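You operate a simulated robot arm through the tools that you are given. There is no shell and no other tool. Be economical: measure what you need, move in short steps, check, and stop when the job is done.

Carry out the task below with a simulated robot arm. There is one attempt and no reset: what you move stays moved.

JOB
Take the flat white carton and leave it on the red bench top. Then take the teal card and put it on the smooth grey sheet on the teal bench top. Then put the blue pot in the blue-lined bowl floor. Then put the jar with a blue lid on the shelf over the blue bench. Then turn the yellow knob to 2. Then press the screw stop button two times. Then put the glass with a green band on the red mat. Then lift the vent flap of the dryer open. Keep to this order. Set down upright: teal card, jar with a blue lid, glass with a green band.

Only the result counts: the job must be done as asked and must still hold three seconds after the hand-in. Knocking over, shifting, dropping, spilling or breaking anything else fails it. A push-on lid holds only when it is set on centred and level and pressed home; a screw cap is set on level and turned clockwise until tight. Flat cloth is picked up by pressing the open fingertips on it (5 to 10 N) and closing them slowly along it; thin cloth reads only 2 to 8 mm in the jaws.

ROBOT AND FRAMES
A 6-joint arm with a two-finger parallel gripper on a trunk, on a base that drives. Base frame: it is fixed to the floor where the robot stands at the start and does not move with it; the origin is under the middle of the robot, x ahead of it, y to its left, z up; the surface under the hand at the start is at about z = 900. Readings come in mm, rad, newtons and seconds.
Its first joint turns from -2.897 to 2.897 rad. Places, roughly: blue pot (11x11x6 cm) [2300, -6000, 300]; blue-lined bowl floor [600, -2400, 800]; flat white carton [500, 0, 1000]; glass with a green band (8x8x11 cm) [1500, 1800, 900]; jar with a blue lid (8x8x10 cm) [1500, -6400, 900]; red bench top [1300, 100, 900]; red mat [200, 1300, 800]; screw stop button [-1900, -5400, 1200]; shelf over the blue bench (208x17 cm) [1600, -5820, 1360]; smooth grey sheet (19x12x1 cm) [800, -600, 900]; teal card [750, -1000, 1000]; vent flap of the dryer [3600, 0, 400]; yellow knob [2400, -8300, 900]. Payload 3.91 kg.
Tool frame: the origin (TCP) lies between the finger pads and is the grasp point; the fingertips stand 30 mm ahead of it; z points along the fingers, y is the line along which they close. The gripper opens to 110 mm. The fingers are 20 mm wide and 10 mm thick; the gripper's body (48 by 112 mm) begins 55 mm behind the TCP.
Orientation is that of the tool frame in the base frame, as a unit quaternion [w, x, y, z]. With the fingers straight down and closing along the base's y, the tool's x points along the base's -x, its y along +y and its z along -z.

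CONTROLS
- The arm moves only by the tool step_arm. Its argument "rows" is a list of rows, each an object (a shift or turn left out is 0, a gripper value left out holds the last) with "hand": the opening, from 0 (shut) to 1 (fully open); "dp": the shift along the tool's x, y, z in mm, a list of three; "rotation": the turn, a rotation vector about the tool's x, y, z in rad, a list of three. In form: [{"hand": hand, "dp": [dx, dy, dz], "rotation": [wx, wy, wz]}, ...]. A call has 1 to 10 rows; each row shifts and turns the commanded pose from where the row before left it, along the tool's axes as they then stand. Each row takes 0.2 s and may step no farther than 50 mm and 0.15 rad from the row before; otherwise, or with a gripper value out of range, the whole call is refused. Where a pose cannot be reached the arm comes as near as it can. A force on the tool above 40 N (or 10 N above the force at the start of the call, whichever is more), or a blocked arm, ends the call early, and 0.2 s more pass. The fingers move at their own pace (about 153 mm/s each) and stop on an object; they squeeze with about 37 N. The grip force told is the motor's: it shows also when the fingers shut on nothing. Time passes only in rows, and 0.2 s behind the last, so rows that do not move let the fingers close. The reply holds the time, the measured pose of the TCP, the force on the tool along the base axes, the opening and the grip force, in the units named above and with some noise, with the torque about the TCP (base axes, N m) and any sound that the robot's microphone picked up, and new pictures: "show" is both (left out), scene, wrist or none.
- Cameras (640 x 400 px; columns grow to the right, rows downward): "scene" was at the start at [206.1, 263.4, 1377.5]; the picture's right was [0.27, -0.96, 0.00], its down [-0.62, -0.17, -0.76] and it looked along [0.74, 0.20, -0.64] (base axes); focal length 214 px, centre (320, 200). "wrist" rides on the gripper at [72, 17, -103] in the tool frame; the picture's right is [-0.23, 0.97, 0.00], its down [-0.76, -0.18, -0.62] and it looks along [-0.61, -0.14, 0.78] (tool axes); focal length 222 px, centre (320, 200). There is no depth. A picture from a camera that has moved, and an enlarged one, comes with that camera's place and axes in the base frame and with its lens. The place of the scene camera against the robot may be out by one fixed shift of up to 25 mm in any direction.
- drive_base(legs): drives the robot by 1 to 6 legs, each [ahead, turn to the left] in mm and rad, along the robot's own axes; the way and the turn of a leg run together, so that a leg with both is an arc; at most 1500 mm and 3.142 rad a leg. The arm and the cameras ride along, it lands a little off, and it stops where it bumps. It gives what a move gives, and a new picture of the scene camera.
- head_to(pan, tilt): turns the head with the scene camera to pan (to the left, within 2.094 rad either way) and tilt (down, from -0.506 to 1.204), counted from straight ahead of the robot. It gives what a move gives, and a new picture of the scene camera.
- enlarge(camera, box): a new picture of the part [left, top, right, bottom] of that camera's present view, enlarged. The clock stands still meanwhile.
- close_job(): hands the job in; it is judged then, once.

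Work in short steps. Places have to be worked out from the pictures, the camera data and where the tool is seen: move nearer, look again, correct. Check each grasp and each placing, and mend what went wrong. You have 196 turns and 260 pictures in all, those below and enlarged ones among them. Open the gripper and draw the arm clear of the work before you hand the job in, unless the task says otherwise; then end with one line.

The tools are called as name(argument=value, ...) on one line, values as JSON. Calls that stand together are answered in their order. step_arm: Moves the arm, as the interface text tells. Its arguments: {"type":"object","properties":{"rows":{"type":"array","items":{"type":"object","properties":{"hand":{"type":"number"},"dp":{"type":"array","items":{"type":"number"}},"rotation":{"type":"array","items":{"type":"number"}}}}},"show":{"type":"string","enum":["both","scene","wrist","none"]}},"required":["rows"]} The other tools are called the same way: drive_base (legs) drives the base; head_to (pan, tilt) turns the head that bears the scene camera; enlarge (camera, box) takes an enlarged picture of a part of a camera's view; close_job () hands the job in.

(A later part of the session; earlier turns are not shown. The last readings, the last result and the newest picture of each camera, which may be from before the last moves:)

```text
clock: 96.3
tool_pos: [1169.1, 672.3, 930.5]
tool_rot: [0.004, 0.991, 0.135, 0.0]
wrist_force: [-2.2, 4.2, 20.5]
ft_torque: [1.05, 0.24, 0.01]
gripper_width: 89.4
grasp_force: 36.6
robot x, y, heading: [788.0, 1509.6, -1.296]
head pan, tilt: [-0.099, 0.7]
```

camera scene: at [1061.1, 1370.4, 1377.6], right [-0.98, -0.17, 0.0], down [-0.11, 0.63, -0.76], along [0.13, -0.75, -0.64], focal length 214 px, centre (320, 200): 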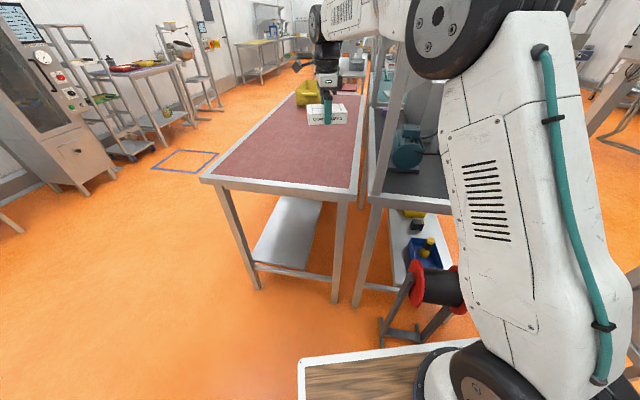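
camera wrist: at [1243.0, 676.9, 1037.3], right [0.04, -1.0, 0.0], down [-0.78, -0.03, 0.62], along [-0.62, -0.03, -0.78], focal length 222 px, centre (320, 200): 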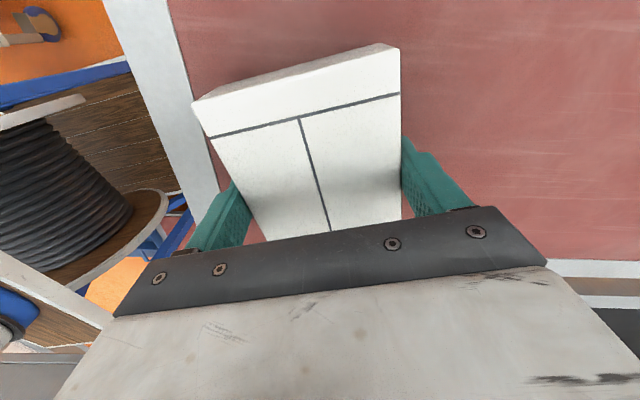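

There's 20 N of contact, so it is down. I'll release it and rise.

step_arm(rows=[{"dp": [0, 0, -1.5]}, {"hand": 1}, {}, {}, {"dp": [0, 0, -15]}, {"dp": [0, 0, -40]}, {"dp": [0, 0, -50]}, {"dp": [0, 0, -50]}, {"dp": [0, 0, -50]}, {}], show="wrist")

```text
clock: 98.5
tool_pos: [1167.9, 672.4, 1137.2]
tool_rot: [0.001, 0.991, 0.136, -0.002]
wrist_force: [1.0, 0.3, 0.2]
ft_torque: [0.07, 0.02, 0.0]
gripper_width: 110.0
grasp_force: 0.1
robot x, y, heading: [791.4, 1506.1, -1.3]
head pan, tilt: [-0.099, 0.7]
camera wrist: at [1241.5, 674.9, 1240.5], right [0.04, -1.0, 0.0], down [-0.78, -0.03, 0.62], along [-0.62, -0.03, -0.78], focal length 222 px, centre (320, 200)
```

wrist: 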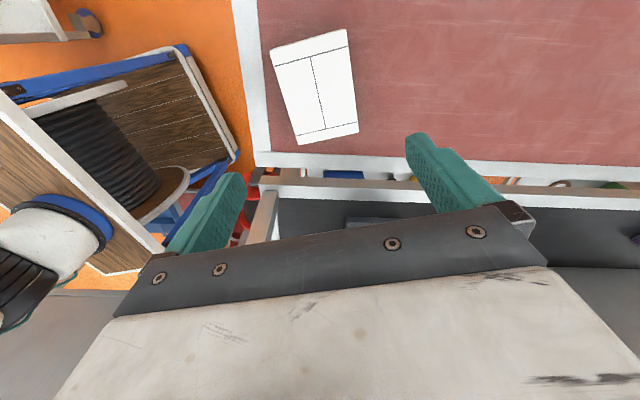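

The carton rests fully on the red bench. I'll draw the arm back in the way it came.

step_arm(rows=[{"dp": [8, -45, 0]}, {"dp": [8, -45, 0]}, {"dp": [8, -45, 0]}, {"dp": [8, -45, 0]}, {"dp": [9, -45, 0]}, {"dp": [0, -40, 0]}, {"dp": [-40, -18, 0]}, {"dp": [-40, -18, 0]}, {"dp": [-40, -18, 0]}, {"dp": [-40, -18, 0]}], show="none")

drive_base(legs=[[0, -0.275], [-580, 0]])

```text
clock: 100.7
tool_pos: [964.1, 968.0, 1133.9]
tool_rot: [0.001, 0.991, 0.136, -0.001]
wrist_force: [-0.2, -0.2, -0.1]
ft_torque: [0.0, -0.03, -0.02]
gripper_width: 109.8
grasp_force: 0.0
robot x, y, heading: [790.9, 1507.0, -1.301]
head pan, tilt: [-0.099, 0.7]
```

```text
clock: 105.0
tool_pos: [810.9, 1537.6, 1134.7]
tool_rot: [0.001, 1.0, 0.001, -0.001]
wrist_force: [0.1, 0.2, 0.2]
ft_torque: [-0.03, 0.0, 0.0]
gripper_width: 110.1
grasp_force: 0.0
robot x, y, heading: [793.0, 2107.9, -1.565]
head pan, tilt: [-0.099, 0.7]
camera scene: at [1010.6, 1897.8, 1377.6], right [-1.0, 0.1, 0.0], down [0.06, 0.64, -0.76], along [-0.07, -0.76, -0.64], focal length 214 px, centre (320, 200)
```

scene: 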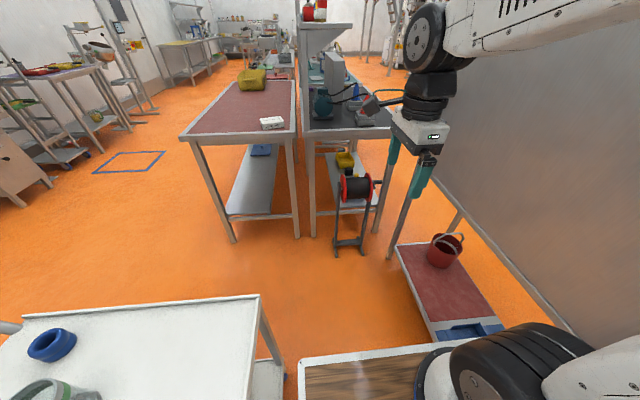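

That's clear. I'll continue backing out by the same route.

drive_base(legs=[[0, -0.12], [-530, 0], [0, 1.685]])

head_to(pan=-0.5, tilt=0.6)

```text
clock: 112.7
tool_pos: [1416.1, 2663.1, 1134.7]
tool_rot: [0.002, 0.709, 0.705, 0.001]
wrist_force: [-0.5, -0.3, 0.5]
ft_torque: [0.03, -0.01, -0.02]
gripper_width: 109.9
grasp_force: 0.2
robot x, y, heading: [847.8, 2641.5, -0.005]
head pan, tilt: [-0.099, 0.7]
camera scene: at [1057.7, 2875.3, 1377.6], right [-0.1, -0.99, 0.0], down [-0.64, 0.06, -0.76], along [0.76, -0.08, -0.64], focal length 214 px, centre (320, 200)
```

scene: 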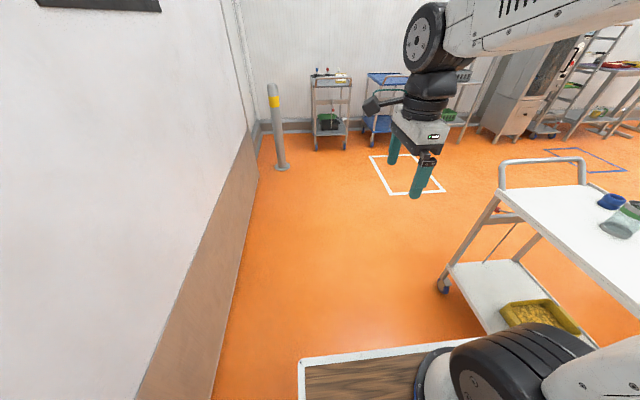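

```text
clock: 113.6
tool_pos: [1416.7, 2662.6, 1135.3]
tool_rot: [0.002, 0.708, 0.706, 0.0]
wrist_force: [0.4, -0.2, 0.2]
ft_torque: [-0.01, 0.01, -0.01]
gripper_width: 110.1
grasp_force: 0.1
robot x, y, heading: [851.9, 2643.7, -0.005]
head pan, tilt: [-0.499, 0.6]
camera scene: at [1050.8, 2841.5, 1386.2], right [-0.48, -0.88, 0.0], down [-0.5, 0.27, -0.82], along [0.72, -0.4, -0.57], focal length 214 px, centre (320, 200)
```

scene: 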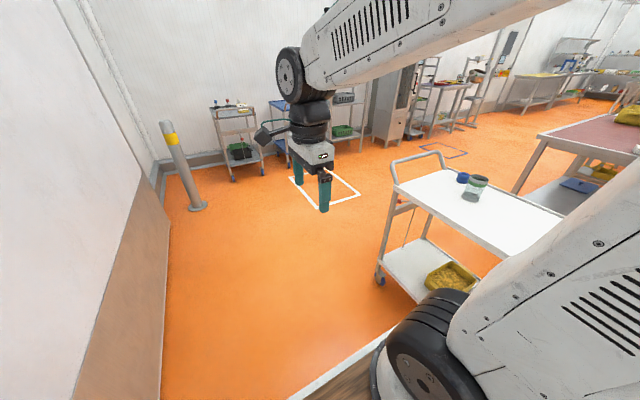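

I'll reverse past the bollard, turn toward -y, and drive along the front aisle to the teal bench.

drive_base(legs=[[-1240, 0], [0, -1.565], [1450, 0], [1450, 0]])

head_to(pan=0.6, tilt=0.5)

```text
clock: 137.4
tool_pos: [-63.4, -833.8, 1134.6]
tool_rot: [0.001, 0.998, 0.062, -0.001]
wrist_force: [0.1, -0.5, -0.3]
ft_torque: [0.02, 0.0, -0.01]
gripper_width: 110.2
grasp_force: 0.0
robot x, y, heading: [-157.0, -270.7, -1.446]
head pan, tilt: [-0.499, 0.6]
camera scene: at [56.1, -448.6, 1386.2], right [-0.93, 0.36, 0.0], down [0.2, 0.53, -0.83], along [-0.3, -0.77, -0.56], focal length 214 px, centre (320, 200)
```

scene: 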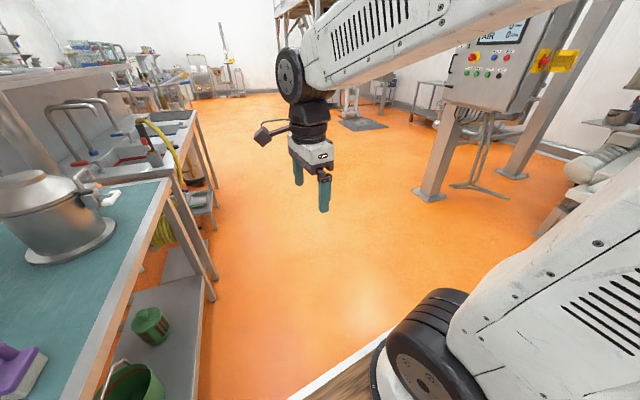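

```text
clock: 138.7
tool_pos: [-63.2, -832.7, 1133.4]
tool_rot: [0.002, 0.998, 0.063, -0.001]
wrist_force: [0.5, 0.1, -0.6]
ft_torque: [0.0, -0.01, 0.01]
gripper_width: 109.7
grasp_force: 0.0
robot x, y, heading: [-155.1, -269.1, -1.442]
head pan, tilt: [0.6, 0.499]
camera scene: at [148.7, -434.2, 1395.3], right [-0.75, -0.67, 0.0], down [-0.32, 0.36, -0.88], along [0.58, -0.66, -0.48], focal length 214 px, centre (320, 200)
```

scene: 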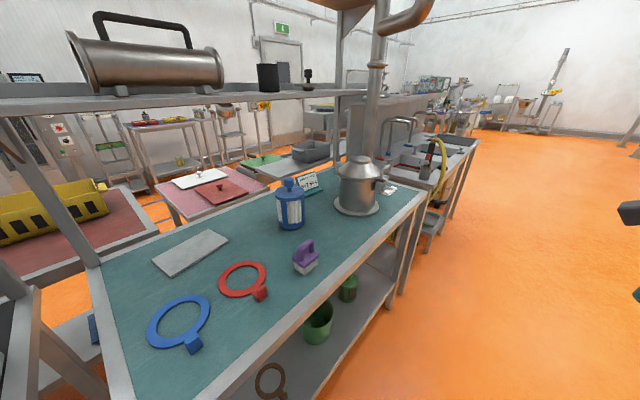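

I'm beside the teal bench. The card stands by the kettle at the back of the bench, so I'll enlarge it and the sheet.

enlarge(camera="scene", box=[250, 140, 410, 240])

enlarge(camera="scene", box=[90, 200, 330, 350])

```text
4.00 times, centred on (330, 190) of scene
camera zoom: at [148.7, -434.2, 1395.3], right [-0.75, -0.67, 0.0], down [-0.32, 0.36, -0.88], along [0.58, -0.66, -0.48], focal length 858 px, centre (280, 240)
```

zoom: 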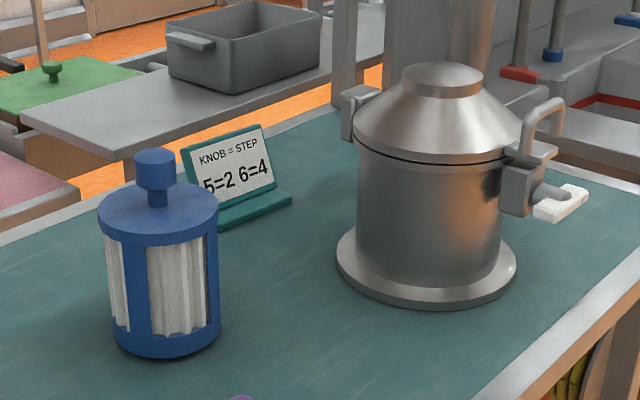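

```text
2.67 times, centred on (210, 275) of scene
camera zoom: at [148.7, -434.2, 1395.3], right [-0.75, -0.67, 0.0], down [-0.32, 0.36, -0.88], along [0.58, -0.66, -0.48], focal length 572 px, centre (613, 0)
```

zoom: 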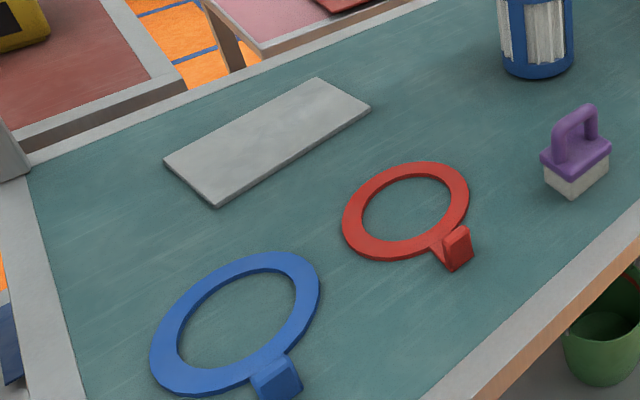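

The card is a small leaning sign on a foot near (815, -1140). The sheet's centre is about (822, -561). The kettle is tall, so I'll raise the arm, then drive to about y=-850 and face the bench.

step_arm(rows=[{"dp": [0, 0, -45]}, {"dp": [0, 0, -45]}, {"dp": [0, 0, -45]}, {}], show="none")

drive_base(legs=[[580, 0], [0, 1.44], [80, 0]])

```text
clock: 139.7
tool_pos: [-63.5, -829.5, 1266.8]
tool_rot: [0.001, 0.998, 0.063, -0.001]
wrist_force: [0.5, -0.2, 0.8]
ft_torque: [0.03, 0.01, 0.02]
gripper_width: 109.9
grasp_force: 0.0
robot x, y, heading: [-155.1, -271.1, -1.441]
head pan, tilt: [0.6, 0.499]
```

```text
clock: 147.2
tool_pos: [569.7, -831.2, 1266.4]
tool_rot: [0.002, 0.706, 0.708, 0.0]
wrist_force: [0.5, 1.0, 0.1]
ft_torque: [0.0, 0.04, 0.04]
gripper_width: 109.8
grasp_force: 0.1
robot x, y, heading: [5.9, -854.5, 0.004]
head pan, tilt: [0.6, 0.499]
camera scene: at [201.8, -562.4, 1395.3], right [0.57, -0.82, 0.0], down [-0.39, -0.27, -0.88], along [0.72, 0.5, -0.48], focal length 214 px, centre (320, 200)
```

scene: 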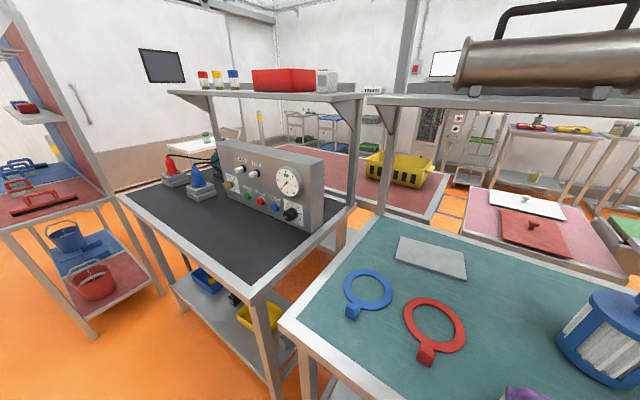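

There is a shelf above the teal bench. I'll check its height and overhang, and look at the card from here.

head_to(pan=-0.5, tilt=0.35)

step_arm(rows=[{}], show="wrist")

```text
clock: 148.6
tool_pos: [568.0, -832.4, 1267.2]
tool_rot: [0.002, 0.706, 0.708, 0.002]
wrist_force: [0.2, 0.8, 0.5]
ft_torque: [-0.02, 0.01, 0.01]
gripper_width: 110.1
grasp_force: 0.0
robot x, y, heading: [4.9, -854.7, 0.001]
head pan, tilt: [-0.499, 0.351]
camera scene: at [208.9, -658.3, 1408.9], right [-0.47, -0.88, 0.0], down [-0.3, 0.16, -0.94], along [0.83, -0.45, -0.34], focal length 214 px, centre (320, 200)
```

scene: 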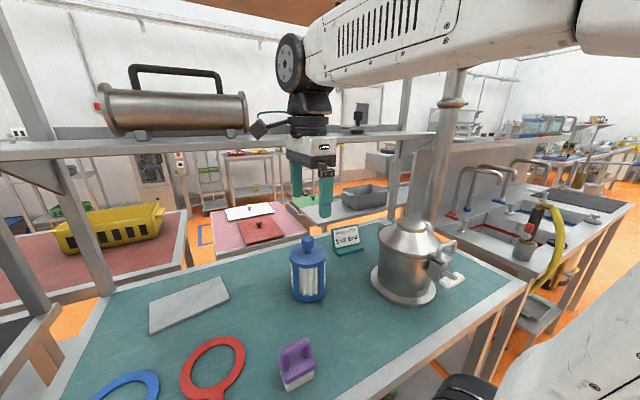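

```text
clock: 148.9
tool_pos: [568.8, -831.7, 1266.5]
tool_rot: [0.001, 0.706, 0.708, 0.0]
wrist_force: [0.1, 0.2, -0.2]
ft_torque: [0.01, -0.03, -0.01]
gripper_width: 110.1
grasp_force: 0.0
robot x, y, heading: [2.1, -854.0, 0.006]
head pan, tilt: [-0.499, 0.351]
camera wrist: at [583.8, -758.7, 1371.0], right [0.97, -0.22, 0.0], down [-0.18, -0.76, 0.62], along [-0.14, -0.61, -0.78], focal length 222 px, centre (320, 200)
```

wrist: 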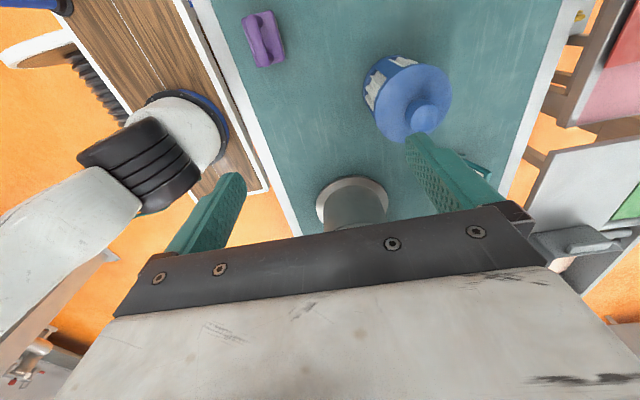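

The shelf's front edge is at x≈980, so it should clear the work. Now I'll zoom in on the card from here.

enlarge(camera="scene", box=[310, 210, 390, 260])

```text
8.00 times, centred on (350, 235) of scene
camera zoom: at [208.9, -658.4, 1409.0], right [-0.47, -0.88, 0.0], down [-0.3, 0.16, -0.94], along [0.83, -0.45, -0.34], focal length 1716 px, centre (80, -80)
```

zoom: 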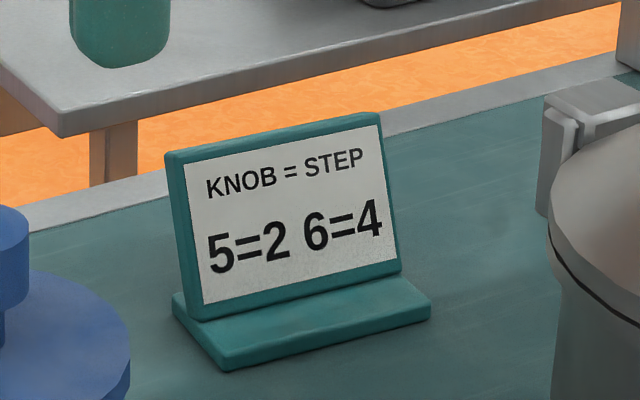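

The card is about 122 mm wide and 85 mm tall, leaning back about 17.5°, with its top centre near (877, -1138, 996). A tilted grip there would be near the reach limit, so I'll shift the base to y≈-1010.

drive_base(legs=[[-200, 0], [0, -1.57], [160, 0], [0, 1.57], [215, 0]])

```text
clock: 160.6
tool_pos: [583.1, -1038.3, 1267.6]
tool_rot: [0.002, 0.724, 0.69, 0.0]
wrist_force: [0.0, -0.1, -0.1]
ft_torque: [0.01, 0.01, 0.01]
gripper_width: 110.0
grasp_force: 0.0
robot x, y, heading: [19.0, -1028.2, -0.053]
head pan, tilt: [-0.499, 0.351]
camera scene: at [234.0, -845.7, 1408.9], right [-0.52, -0.85, 0.0], down [-0.29, 0.18, -0.94], along [0.8, -0.49, -0.34], focal length 214 px, centre (320, 200)
```

scene: 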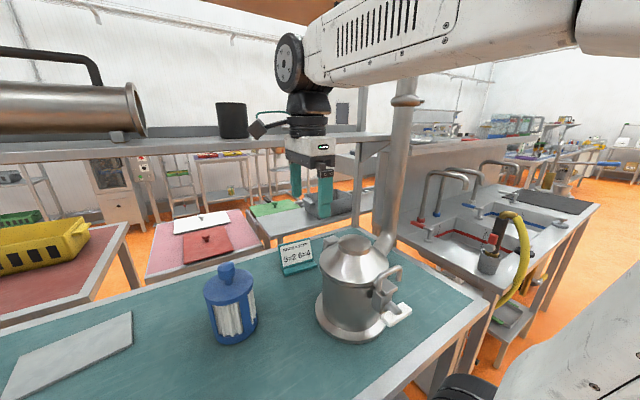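

I'll move in over the card, match its yaw, tilt the tool to its lean, and check with the wrist camera.

step_arm(rows=[{"dp": [-14, 41, 0]}, {"dp": [-15, 41, 0]}, {"dp": [-15, 41, 0]}, {"dp": [-15, 41, 0]}, {"dp": [-15, 41, 0]}, {"dp": [-14, 40, 0]}, {"rotation": [0, 0, 0.065]}, {"dp": [0, 0, 40]}, {"dp": [0, 0, 40]}, {}])

```text
clock: 161.5
tool_pos: [704.1, -1085.4, 1267.8]
tool_rot: [-0.003, 0.722, 0.691, -0.002]
wrist_force: [-42.8, 9.6, 0.6]
ft_torque: [-0.57, -2.88, 0.88]
gripper_width: 87.9
grasp_force: 0.1
robot x, y, heading: [18.1, -1036.4, -0.05]
head pan, tilt: [-0.499, 0.351]
stopped in row 4: the force on the tool passed its limit at 63 N (the readings are from after the stop); the commanded pose is now the measured one
camera scene: at [230.8, -844.7, 1409.3], right [-0.52, -0.85, 0.0], down [-0.29, 0.18, -0.94], along [0.8, -0.49, -0.34], focal length 214 px, centre (320, 200)
camera wrist: at [723.5, -1014.2, 1371.1], right [0.96, -0.27, -0.01], down [-0.21, -0.75, 0.62], along [-0.17, -0.6, -0.78], focal length 222 px, centre (320, 200)
```

scene: 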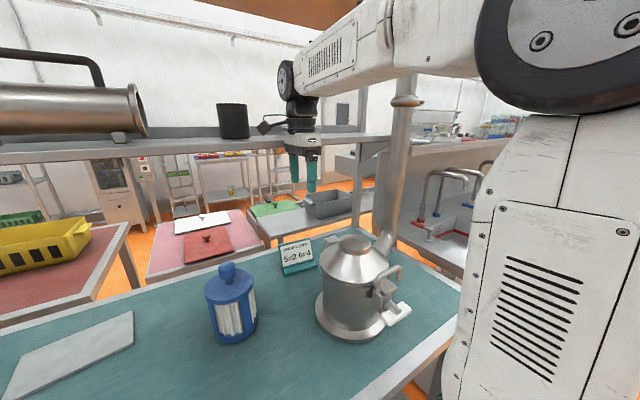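
wrist: 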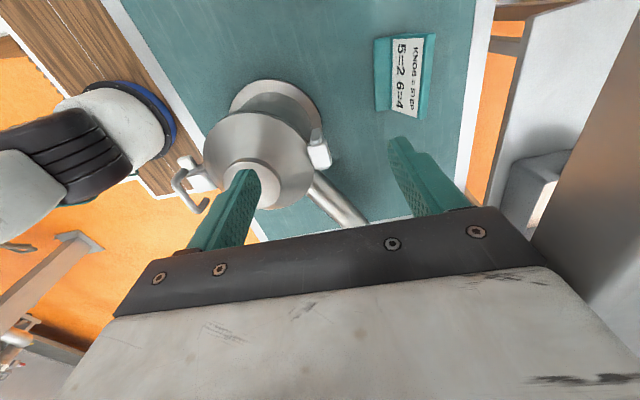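

The tool hit the edge of the overhead shelf. It is at x≈765 with its underside near z≈1325, closer than I judged. I'll back off, and plan to grip the card from its left side under the shelf.

step_arm(rows=[{"dp": [0, -30, 0]}, {"dp": [0, -45, 0]}, {"dp": [0, -45, 0]}, {}])

```text
clock: 162.5
tool_pos: [588.0, -1083.5, 1266.6]
tool_rot: [-0.003, 0.722, 0.691, -0.002]
wrist_force: [-1.2, -0.3, 0.3]
ft_torque: [0.01, 0.02, -0.01]
gripper_width: 110.2
grasp_force: 0.0
robot x, y, heading: [14.4, -1030.0, -0.051]
head pan, tilt: [-0.499, 0.351]
camera scene: at [233.7, -845.4, 1408.9], right [-0.52, -0.85, 0.0], down [-0.29, 0.18, -0.94], along [0.8, -0.49, -0.34], focal length 214 px, centre (320, 200)
camera wrist: at [608.2, -1011.2, 1371.1], right [0.96, -0.27, -0.01], down [-0.21, -0.75, 0.62], along [-0.17, -0.6, -0.78], focal length 222 px, centre (320, 200)
```

scene: 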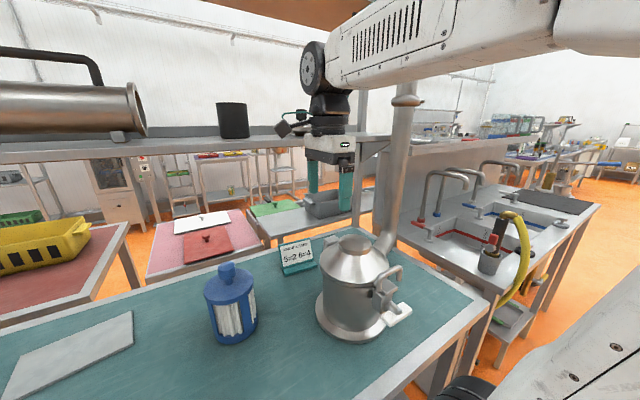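
wrist: 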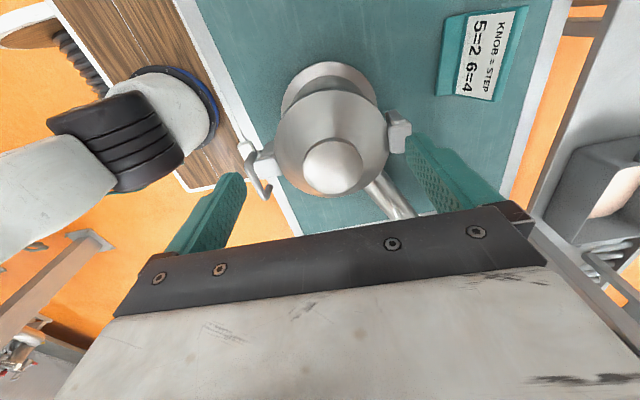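

While the wrist camera has a good view of the card, I'll zoom in to measure it precisely.

enlarge(camera="wrist", box=[420, 0, 548, 80])

```text
5.00 times, centred on (484, 40) of wrist
camera zoom: at [608.2, -1011.2, 1371.1], right [0.96, -0.27, -0.01], down [-0.21, -0.75, 0.62], along [-0.17, -0.6, -0.78], focal length 1111 px, centre (-500, 1000)
```

zoom: 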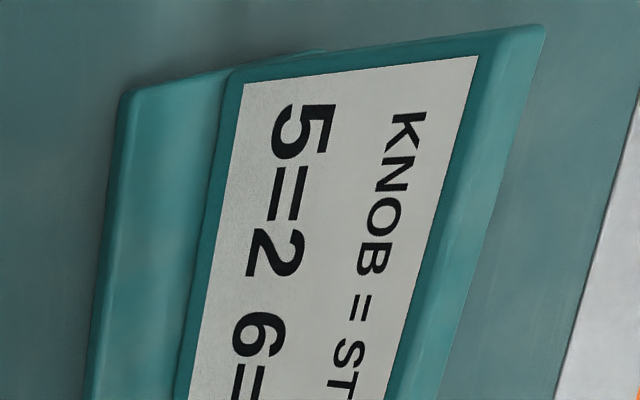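

By the wrist camera, the card's left edge is at y≈-1064 and its top is at (862, -1064, 995), with 16° of lean and about 0.08 rad of yaw. I'll move the base to y≈-800 so the wrist can come in from the card's left, under the shelf.

drive_base(legs=[[-210, 0], [0, 1.62], [235, 0], [0, -1.57], [215, 0]])

```text
clock: 174.7
tool_pos: [589.8, -818.8, 1267.5]
tool_rot: [-0.003, 0.71, 0.704, -0.002]
wrist_force: [0.7, 0.0, 1.5]
ft_torque: [0.01, -0.02, -0.01]
gripper_width: 110.0
grasp_force: 0.1
robot x, y, heading: [17.4, -786.2, -0.013]
head pan, tilt: [-0.499, 0.351]
camera scene: at [226.5, -593.8, 1408.9], right [-0.49, -0.87, 0.0], down [-0.3, 0.17, -0.94], along [0.82, -0.46, -0.34], focal length 214 px, centre (320, 200)
```

scene: 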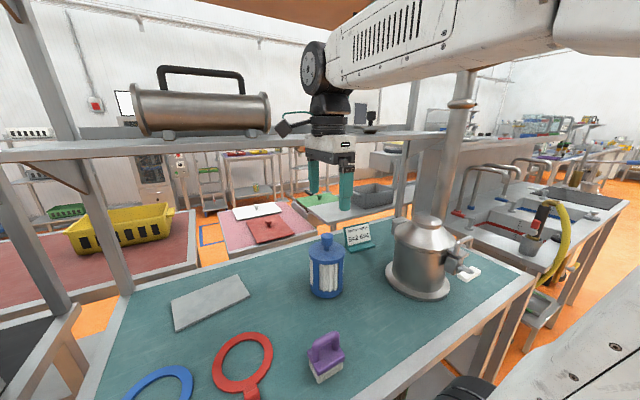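

Now I'll yaw, lean, and then swing the tool sideways about its y axis, while shifting toward +y clear of the blue can.

step_arm(rows=[{"dp": [45, 0, 0], "rotation": [0, 0, 0.07]}, {"dp": [45, 0, 0], "rotation": [0.14, 0, 0]}, {"rotation": [0.14, 0, 0]}, {"rotation": [0, -0.15, 0]}, {"rotation": [0, -0.15, 0]}, {"rotation": [0, -0.15, 0]}, {"rotation": [0, -0.15, 0]}, {"rotation": [0, -0.15, 0]}, {"rotation": [0, -0.15, 0]}, {"rotation": [0, -0.147, 0]}])

```text
clock: 176.9
tool_pos: [601.7, -744.7, 1241.3]
tool_rot: [0.247, 0.58, 0.635, -0.445]
wrist_force: [-0.4, 0.2, 0.8]
ft_torque: [-0.01, -0.02, -0.01]
gripper_width: 109.9
grasp_force: 0.2
out of reach, approached as far as the arm can: row 9, 10
robot x, y, heading: [16.4, -784.5, -0.009]
head pan, tilt: [-0.499, 0.351]
camera scene: at [226.3, -593.8, 1409.0], right [-0.49, -0.87, 0.0], down [-0.3, 0.17, -0.94], along [0.82, -0.46, -0.34], focal length 214 px, centre (320, 200)
camera wrist: at [623.7, -620.8, 1226.3], right [0.98, -0.19, -0.08], down [0.11, 0.15, 0.98], along [-0.17, -0.97, 0.17], focal length 222 px, centre (320, 200)
```

scene: 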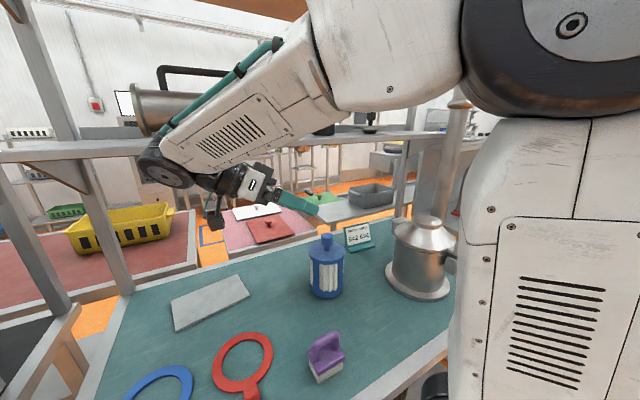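
wrist: 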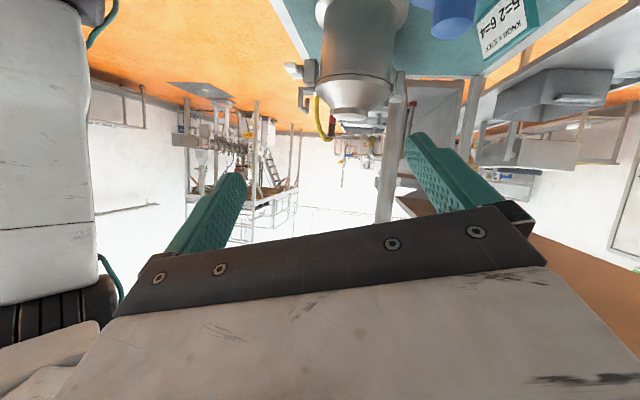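

The tool orientation matches what the card needs: its axis is (-0.20, -0.85, -0.48). I'll go down about 200 mm in front of the shelf.

step_arm(rows=[{"dp": [35.4, 10.7, 15.8]}, {"dp": [35.4, 10.7, 15.8]}, {"dp": [33.3, 11, 19.2]}, {"dp": [33.3, 11, 19.2]}, {"dp": [33.3, 11, 19.2]}, {}])

```text
clock: 178.3
tool_pos: [600.2, -737.3, 1042.9]
tool_rot: [0.245, 0.581, 0.634, -0.447]
wrist_force: [-0.5, 0.8, 0.9]
ft_torque: [-0.01, 0.01, -0.01]
gripper_width: 110.2
grasp_force: 0.1
robot x, y, heading: [17.4, -790.3, -0.008]
head pan, tilt: [-0.499, 0.351]
camera scene: at [226.4, -593.8, 1408.9], right [-0.49, -0.87, 0.0], down [-0.3, 0.17, -0.94], along [0.82, -0.46, -0.34], focal length 214 px, centre (320, 200)
camera wrist: at [623.6, -612.4, 1027.6], right [0.98, -0.19, -0.09], down [0.12, 0.15, 0.98], along [-0.17, -0.97, 0.17], focal length 222 px, centre (320, 200)
```

scene: 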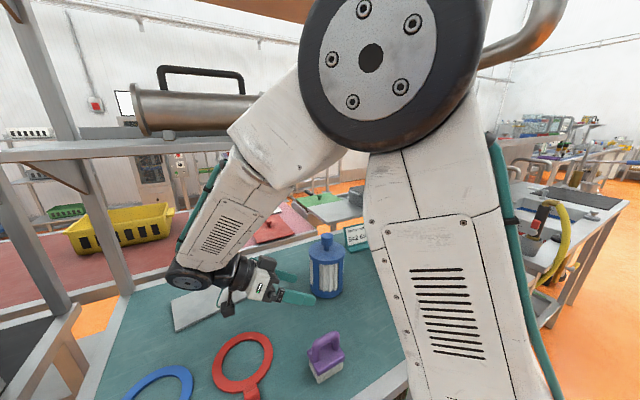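
wrist: 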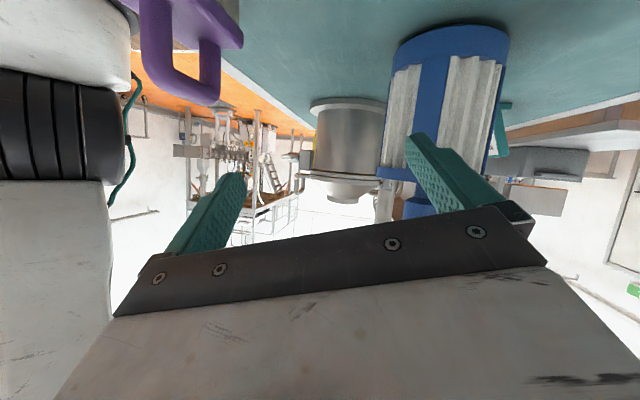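

I'll go a little lower, then slide forward under the shelf, staying to the +y side of the can.

step_arm(rows=[{"dp": [25.5, 7.2, 9]}, {"dp": [25.5, 7.2, 9]}, {"dp": [-8.9, 43.1, -9.3]}, {"dp": [-8.9, 43.1, -9.3]}, {"dp": [-8.9, 43.1, -9.3]}, {"dp": [-8.9, 43.1, -9.3]}, {}])

```text
clock: 179.9
tool_pos: [780.3, -723.7, 985.4]
tool_rot: [0.244, 0.581, 0.634, -0.447]
wrist_force: [-0.3, -0.6, 0.8]
ft_torque: [0.02, 0.03, -0.05]
gripper_width: 109.8
grasp_force: 0.0
robot x, y, heading: [19.0, -785.0, -0.01]
head pan, tilt: [-0.499, 0.351]
camera scene: at [226.4, -593.7, 1408.9], right [-0.49, -0.87, 0.0], down [-0.3, 0.17, -0.94], along [0.82, -0.46, -0.34], focal length 214 px, centre (320, 200)
camera wrist: at [803.0, -599.4, 970.7], right [0.98, -0.19, -0.09], down [0.12, 0.15, 0.98], along [-0.17, -0.97, 0.17], focal length 222 px, centre (320, 200)
```

scene: 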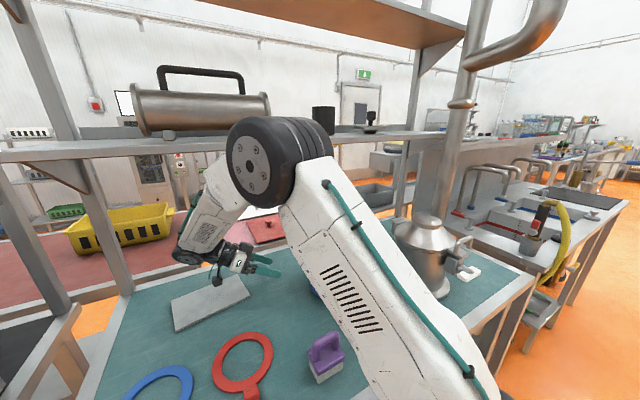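
wrist: 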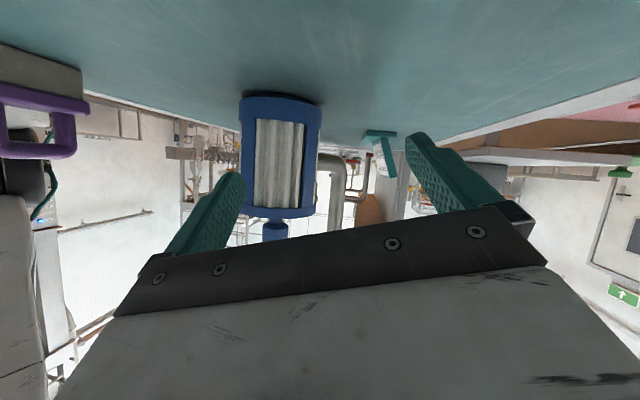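

The card is now visible ahead in the wrist view. I'll zoom in to refine where the card and can are before going further.

enlarge(camera="wrist", box=[230, 80, 470, 230])

```text
2.67 times, centred on (350, 155) of wrist
camera zoom: at [803.0, -599.4, 970.7], right [0.98, -0.19, -0.09], down [0.12, 0.15, 0.98], along [-0.17, -0.97, 0.17], focal length 592 px, centre (240, 320)
```

zoom: 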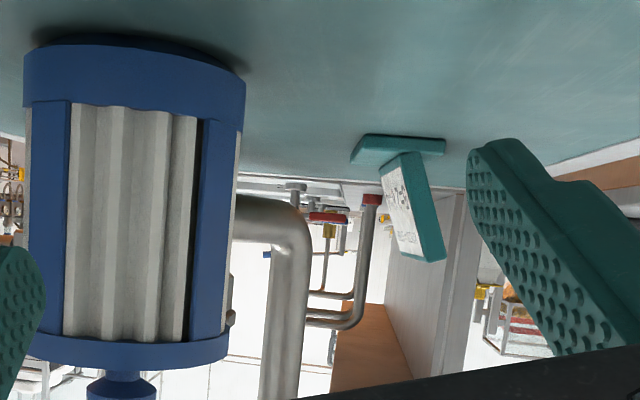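

The wrist view now gives the card's base front-left at (804, -1075), with its plate top at about (866, -1071, 991). The can is near (685, -895). I'll advance diagonally to get between the can and the bench's back edge.

step_arm(rows=[{"dp": [-27.2, 32.4, 18.1]}, {"dp": [-27.2, 32.4, 18.1]}, {"dp": [-27.2, 32.4, 18.1]}, {}])

```text
clock: 180.9
tool_pos: [878.1, -822.1, 999.5]
tool_rot: [0.244, 0.581, 0.634, -0.447]
wrist_force: [0.0, 0.9, -0.4]
ft_torque: [0.01, -0.01, 0.04]
gripper_width: 109.8
grasp_force: 0.0
robot x, y, heading: [15.7, -787.3, -0.013]
head pan, tilt: [-0.499, 0.351]
camera scene: at [226.5, -593.7, 1408.9], right [-0.49, -0.87, 0.0], down [-0.3, 0.17, -0.94], along [0.82, -0.46, -0.34], focal length 214 px, centre (320, 200)
camera wrist: at [900.5, -697.6, 984.3], right [0.98, -0.19, -0.09], down [0.12, 0.15, 0.98], along [-0.17, -0.97, 0.17], focal length 222 px, centre (320, 200)
```

scene: 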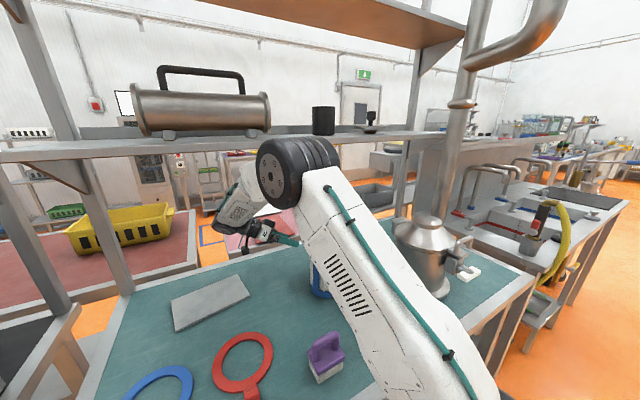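
wrist: 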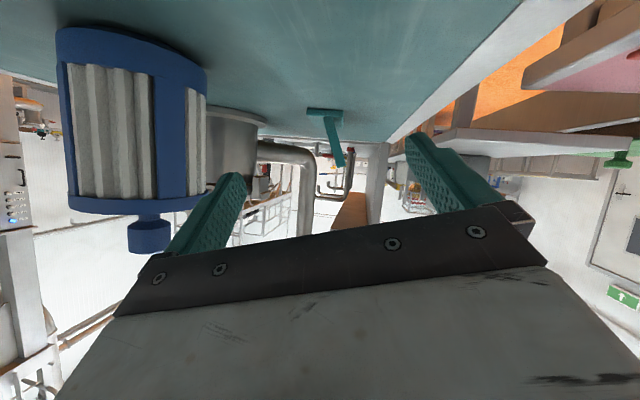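

The plate is now visible edge-on between the fingers. I'll move on to the pre-grasp point.

step_arm(rows=[{"dp": [-26, 2.65, 37.1]}, {"dp": [-26, 2.65, 37.1]}, {"dp": [-26, 2.65, 37.1]}, {"dp": [-26, 2.65, 37.1]}, {}])

enlarge(camera="wrist", box=[220, 60, 460, 210])

```text
clock: 182.1
tool_pos: [880.0, -1005.1, 1009.5]
tool_rot: [0.245, 0.58, 0.635, -0.447]
wrist_force: [-0.1, 0.8, 0.3]
ft_torque: [0.01, -0.01, 0.0]
gripper_width: 109.8
grasp_force: 0.2
robot x, y, heading: [21.9, -791.6, -0.016]
head pan, tilt: [-0.499, 0.351]
camera scene: at [226.5, -593.8, 1408.9], right [-0.49, -0.87, 0.0], down [-0.3, 0.17, -0.94], along [0.82, -0.46, -0.34], focal length 214 px, centre (320, 200)
camera wrist: at [901.7, -881.0, 995.4], right [0.98, -0.19, -0.09], down [0.12, 0.15, 0.98], along [-0.17, -0.97, 0.17], focal length 222 px, centre (320, 200)
```

scene: 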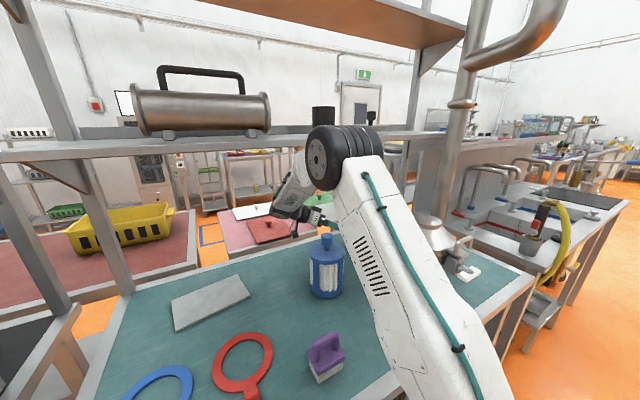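
wrist: 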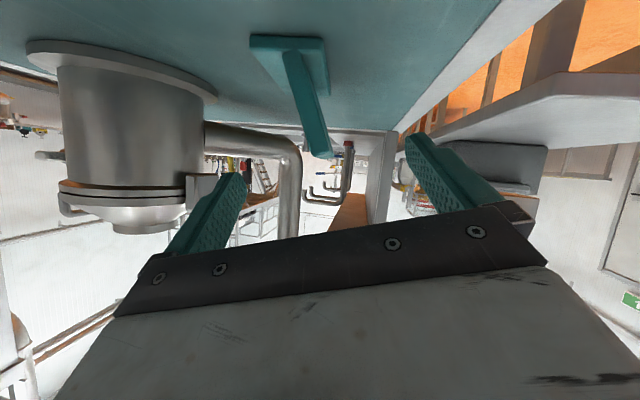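

```text
2.67 times, centred on (340, 135) of wrist
camera zoom: at [901.7, -881.0, 995.4], right [0.98, -0.19, -0.09], down [0.12, 0.15, 0.98], along [-0.17, -0.97, 0.17], focal length 592 px, centre (267, 373)
```

zoom: 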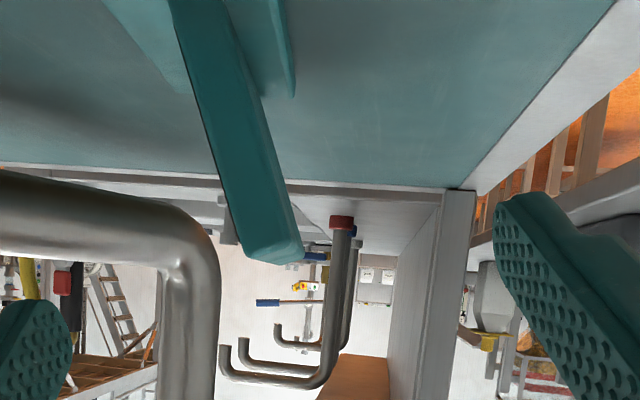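

The plate is centred between the fingers and edge-on. I'll advance along the tool axis to the grasp point.

step_arm(rows=[{"dp": [-0.8, -1, 35]}, {"dp": [-0.8, -1, 35]}, {"dp": [-0.8, -1, 34]}, {}])

```text
clock: 183.1
tool_pos: [853.6, -1096.1, 962.5]
tool_rot: [0.246, 0.581, 0.635, -0.447]
wrist_force: [0.4, -0.6, 0.0]
ft_torque: [0.0, 0.02, 0.03]
gripper_width: 110.2
grasp_force: 0.0
robot x, y, heading: [21.4, -790.0, -0.012]
head pan, tilt: [-0.499, 0.351]
camera scene: at [226.5, -593.8, 1409.0], right [-0.49, -0.87, 0.0], down [-0.3, 0.17, -0.94], along [0.82, -0.46, -0.34], focal length 214 px, centre (320, 200)
camera wrist: at [876.6, -971.8, 948.3], right [0.98, -0.19, -0.09], down [0.12, 0.15, 0.98], along [-0.17, -0.97, 0.17], focal length 222 px, centre (320, 200)
```

scene: 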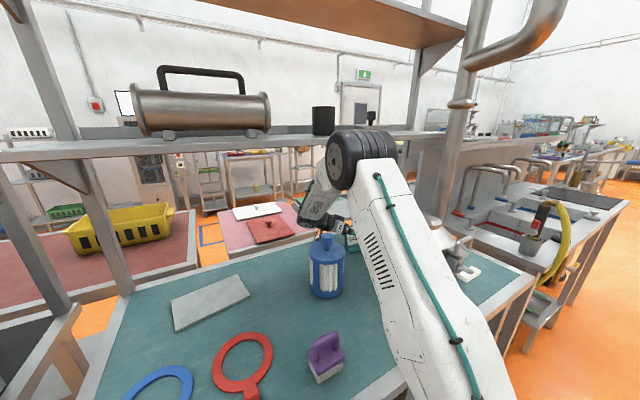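
wrist: 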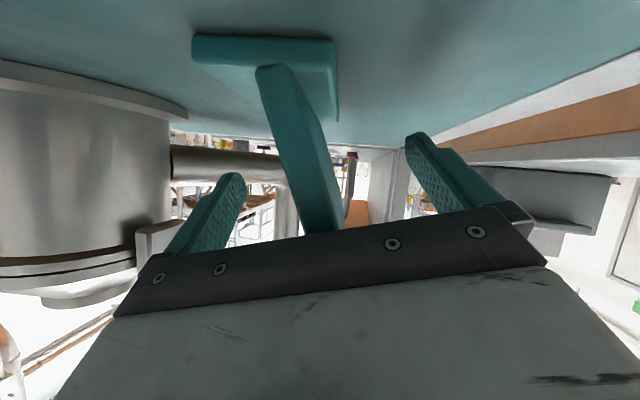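

The plate lies within 3 mm of the finger mid-plane. I'll nudge the tool over and close.

step_arm(rows=[{"dp": [0, -2.7, 0]}, {"hand": 0.5}, {"hand": 0.3}, {"hand": 0.2}, {"hand": 0.1}, {"hand": 0}, {}, {}], show="wrist")

```text
clock: 184.9
tool_pos: [850.5, -1095.6, 964.4]
tool_rot: [0.245, 0.581, 0.635, -0.447]
wrist_force: [-2.7, -0.1, 10.5]
ft_torque: [0.37, 0.8, 0.12]
gripper_width: 17.3
grasp_force: 37.0
robot x, y, heading: [21.0, -786.8, -0.014]
head pan, tilt: [-0.499, 0.351]
camera wrist: at [873.5, -970.9, 950.8], right [0.98, -0.19, -0.09], down [0.12, 0.15, 0.98], along [-0.17, -0.97, 0.17], focal length 222 px, centre (320, 200)
```

wrist: 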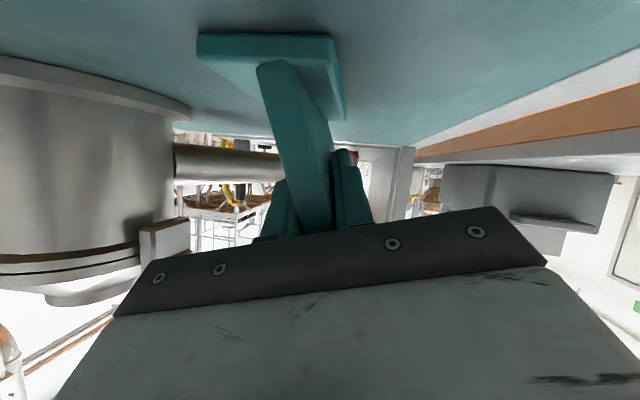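

It's gripped, with the plate 17 mm thick. I'll lift slowly straight up.

step_arm(rows=[{"dp": [-3.3, -1.1, -1.9]}, {"dp": [-5, -1.7, -2.9]}, {"dp": [-8.3, -2.8, -4.8]}, {"dp": [-10, -3.3, -5.8]}, {"dp": [-10, -3.3, -5.8]}, {}])

```text
clock: 186.3
tool_pos: [850.3, -1092.6, 1009.4]
tool_rot: [0.245, 0.581, 0.635, -0.447]
wrist_force: [-0.2, -0.2, -1.7]
ft_torque: [0.03, -0.05, 0.01]
gripper_width: 15.7
grasp_force: 37.4
robot x, y, heading: [17.0, -786.8, -0.011]
head pan, tilt: [-0.499, 0.351]
camera scene: at [226.6, -593.9, 1408.9], right [-0.49, -0.87, 0.0], down [-0.3, 0.17, -0.94], along [0.82, -0.46, -0.34], focal length 214 px, centre (320, 200)
camera wrist: at [873.4, -968.8, 995.4], right [0.98, -0.19, -0.09], down [0.12, 0.15, 0.98], along [-0.17, -0.97, 0.17], focal length 222 px, centre (320, 200)
```

scene: 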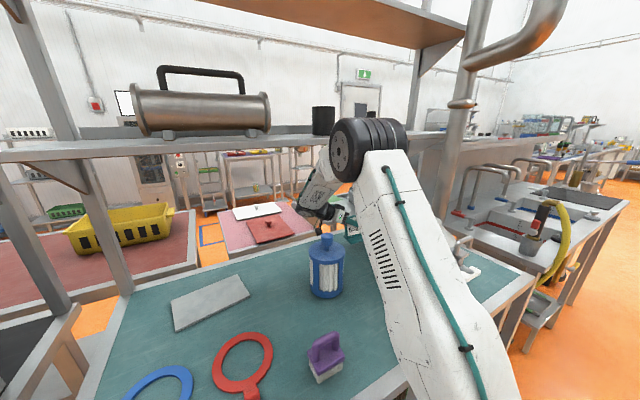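
wrist: 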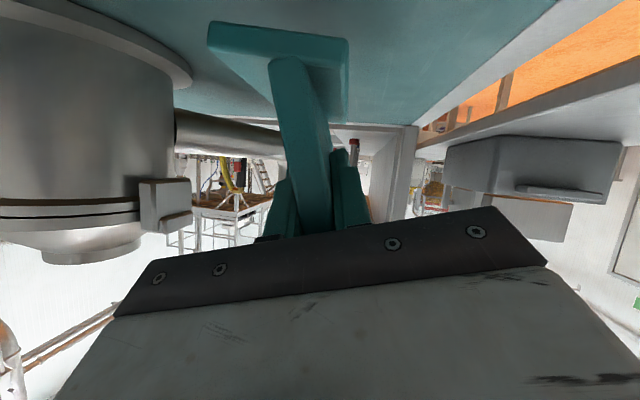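

It's lifted clean and the base is only slightly tilted. I'll carry it gently along +y under the shelf toward the sheet.

step_arm(rows=[{"dp": [5.2, -0.8, -8.5]}, {"dp": [7.8, -1.1, -12.8]}, {"dp": [10.4, -1.5, -17]}, {"dp": [13, -1.9, -21.3]}, {"dp": [13, -1.9, -21.3]}, {"dp": [13, -1.9, -21.3]}, {"dp": [13, -1.9, -21.3]}, {"dp": [13, -1.9, -21.3]}, {"dp": [13, -1.9, -21.3]}, {"dp": [10.4, -1.5, -17]}], show="none")

step_arm(rows=[{"dp": [10.4, -1.5, -17]}, {"dp": [13.1, -2.9, -21.1]}, {"dp": [13.1, -2.9, -21.1]}, {"dp": [13.1, -2.9, -21.1]}, {"dp": [13.1, -2.9, -21.1]}, {"dp": [13.1, -2.9, -21.1]}, {"dp": [13.1, -2.9, -21.1]}, {"dp": [13.1, -2.9, -21.1]}, {"dp": [10.4, -1.5, -17]}, {"dp": [7.8, -1.1, -12.8]}])

```text
clock: 188.5
tool_pos: [852.2, -876.6, 1009.0]
tool_rot: [0.244, 0.581, 0.635, -0.446]
wrist_force: [0.3, -0.2, -1.2]
ft_torque: [0.03, -0.04, -0.03]
gripper_width: 15.6
grasp_force: 37.5
robot x, y, heading: [15.7, -787.2, -0.014]
head pan, tilt: [-0.499, 0.351]
```

```text
clock: 190.7
tool_pos: [844.2, -648.9, 1009.6]
tool_rot: [0.245, 0.581, 0.635, -0.447]
wrist_force: [0.0, -0.4, -1.9]
ft_torque: [0.03, -0.01, 0.01]
gripper_width: 15.7
grasp_force: 37.5
robot x, y, heading: [17.3, -786.8, -0.011]
head pan, tilt: [-0.499, 0.351]
camera scene: at [226.5, -593.8, 1408.9], right [-0.49, -0.87, 0.0], down [-0.3, 0.17, -0.94], along [0.82, -0.46, -0.34], focal length 214 px, centre (320, 200)
camera wrist: at [866.3, -523.7, 995.4], right [0.98, -0.19, -0.09], down [0.12, 0.15, 0.98], along [-0.17, -0.97, 0.17], focal length 222 px, centre (320, 200)
```

scene: 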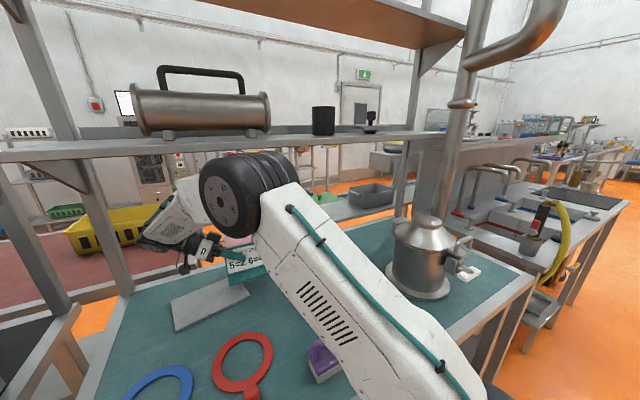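
wrist: 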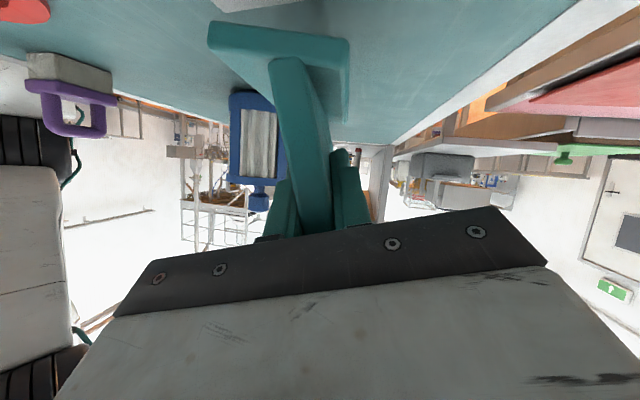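

I'll zoom the scene view to see the card's base against the sheet.

enlarge(camera="scene", box=[150, 220, 310, 340])

enlarge(camera="wrist", box=[180, 0, 400, 137])

```text
3.33 times, centred on (230, 280) of scene
camera zoom: at [226.5, -593.8, 1408.9], right [-0.49, -0.87, 0.0], down [-0.3, 0.17, -0.94], along [0.82, -0.46, -0.34], focal length 715 px, centre (620, -67)
```

zoom: 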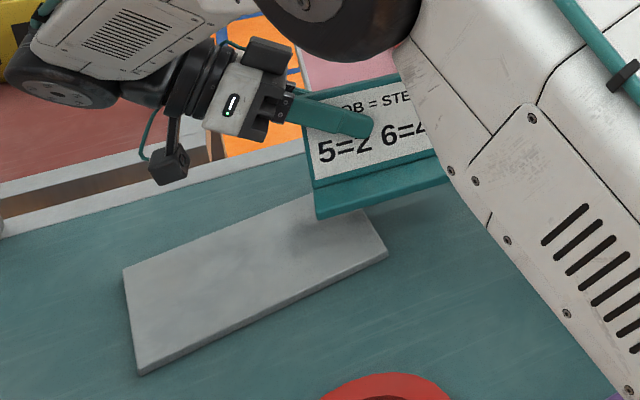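

```text
2.91 times, centred on (290, 68) of wrist
camera zoom: at [866.3, -523.7, 995.4], right [0.98, -0.19, -0.09], down [0.12, 0.15, 0.98], along [-0.17, -0.97, 0.17], focal length 646 px, centre (407, 582)
```

zoom: 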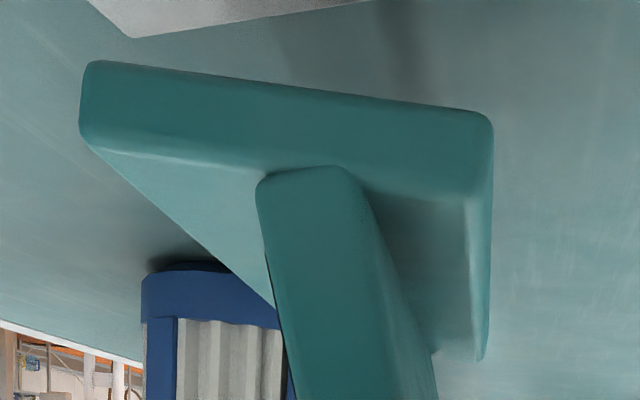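

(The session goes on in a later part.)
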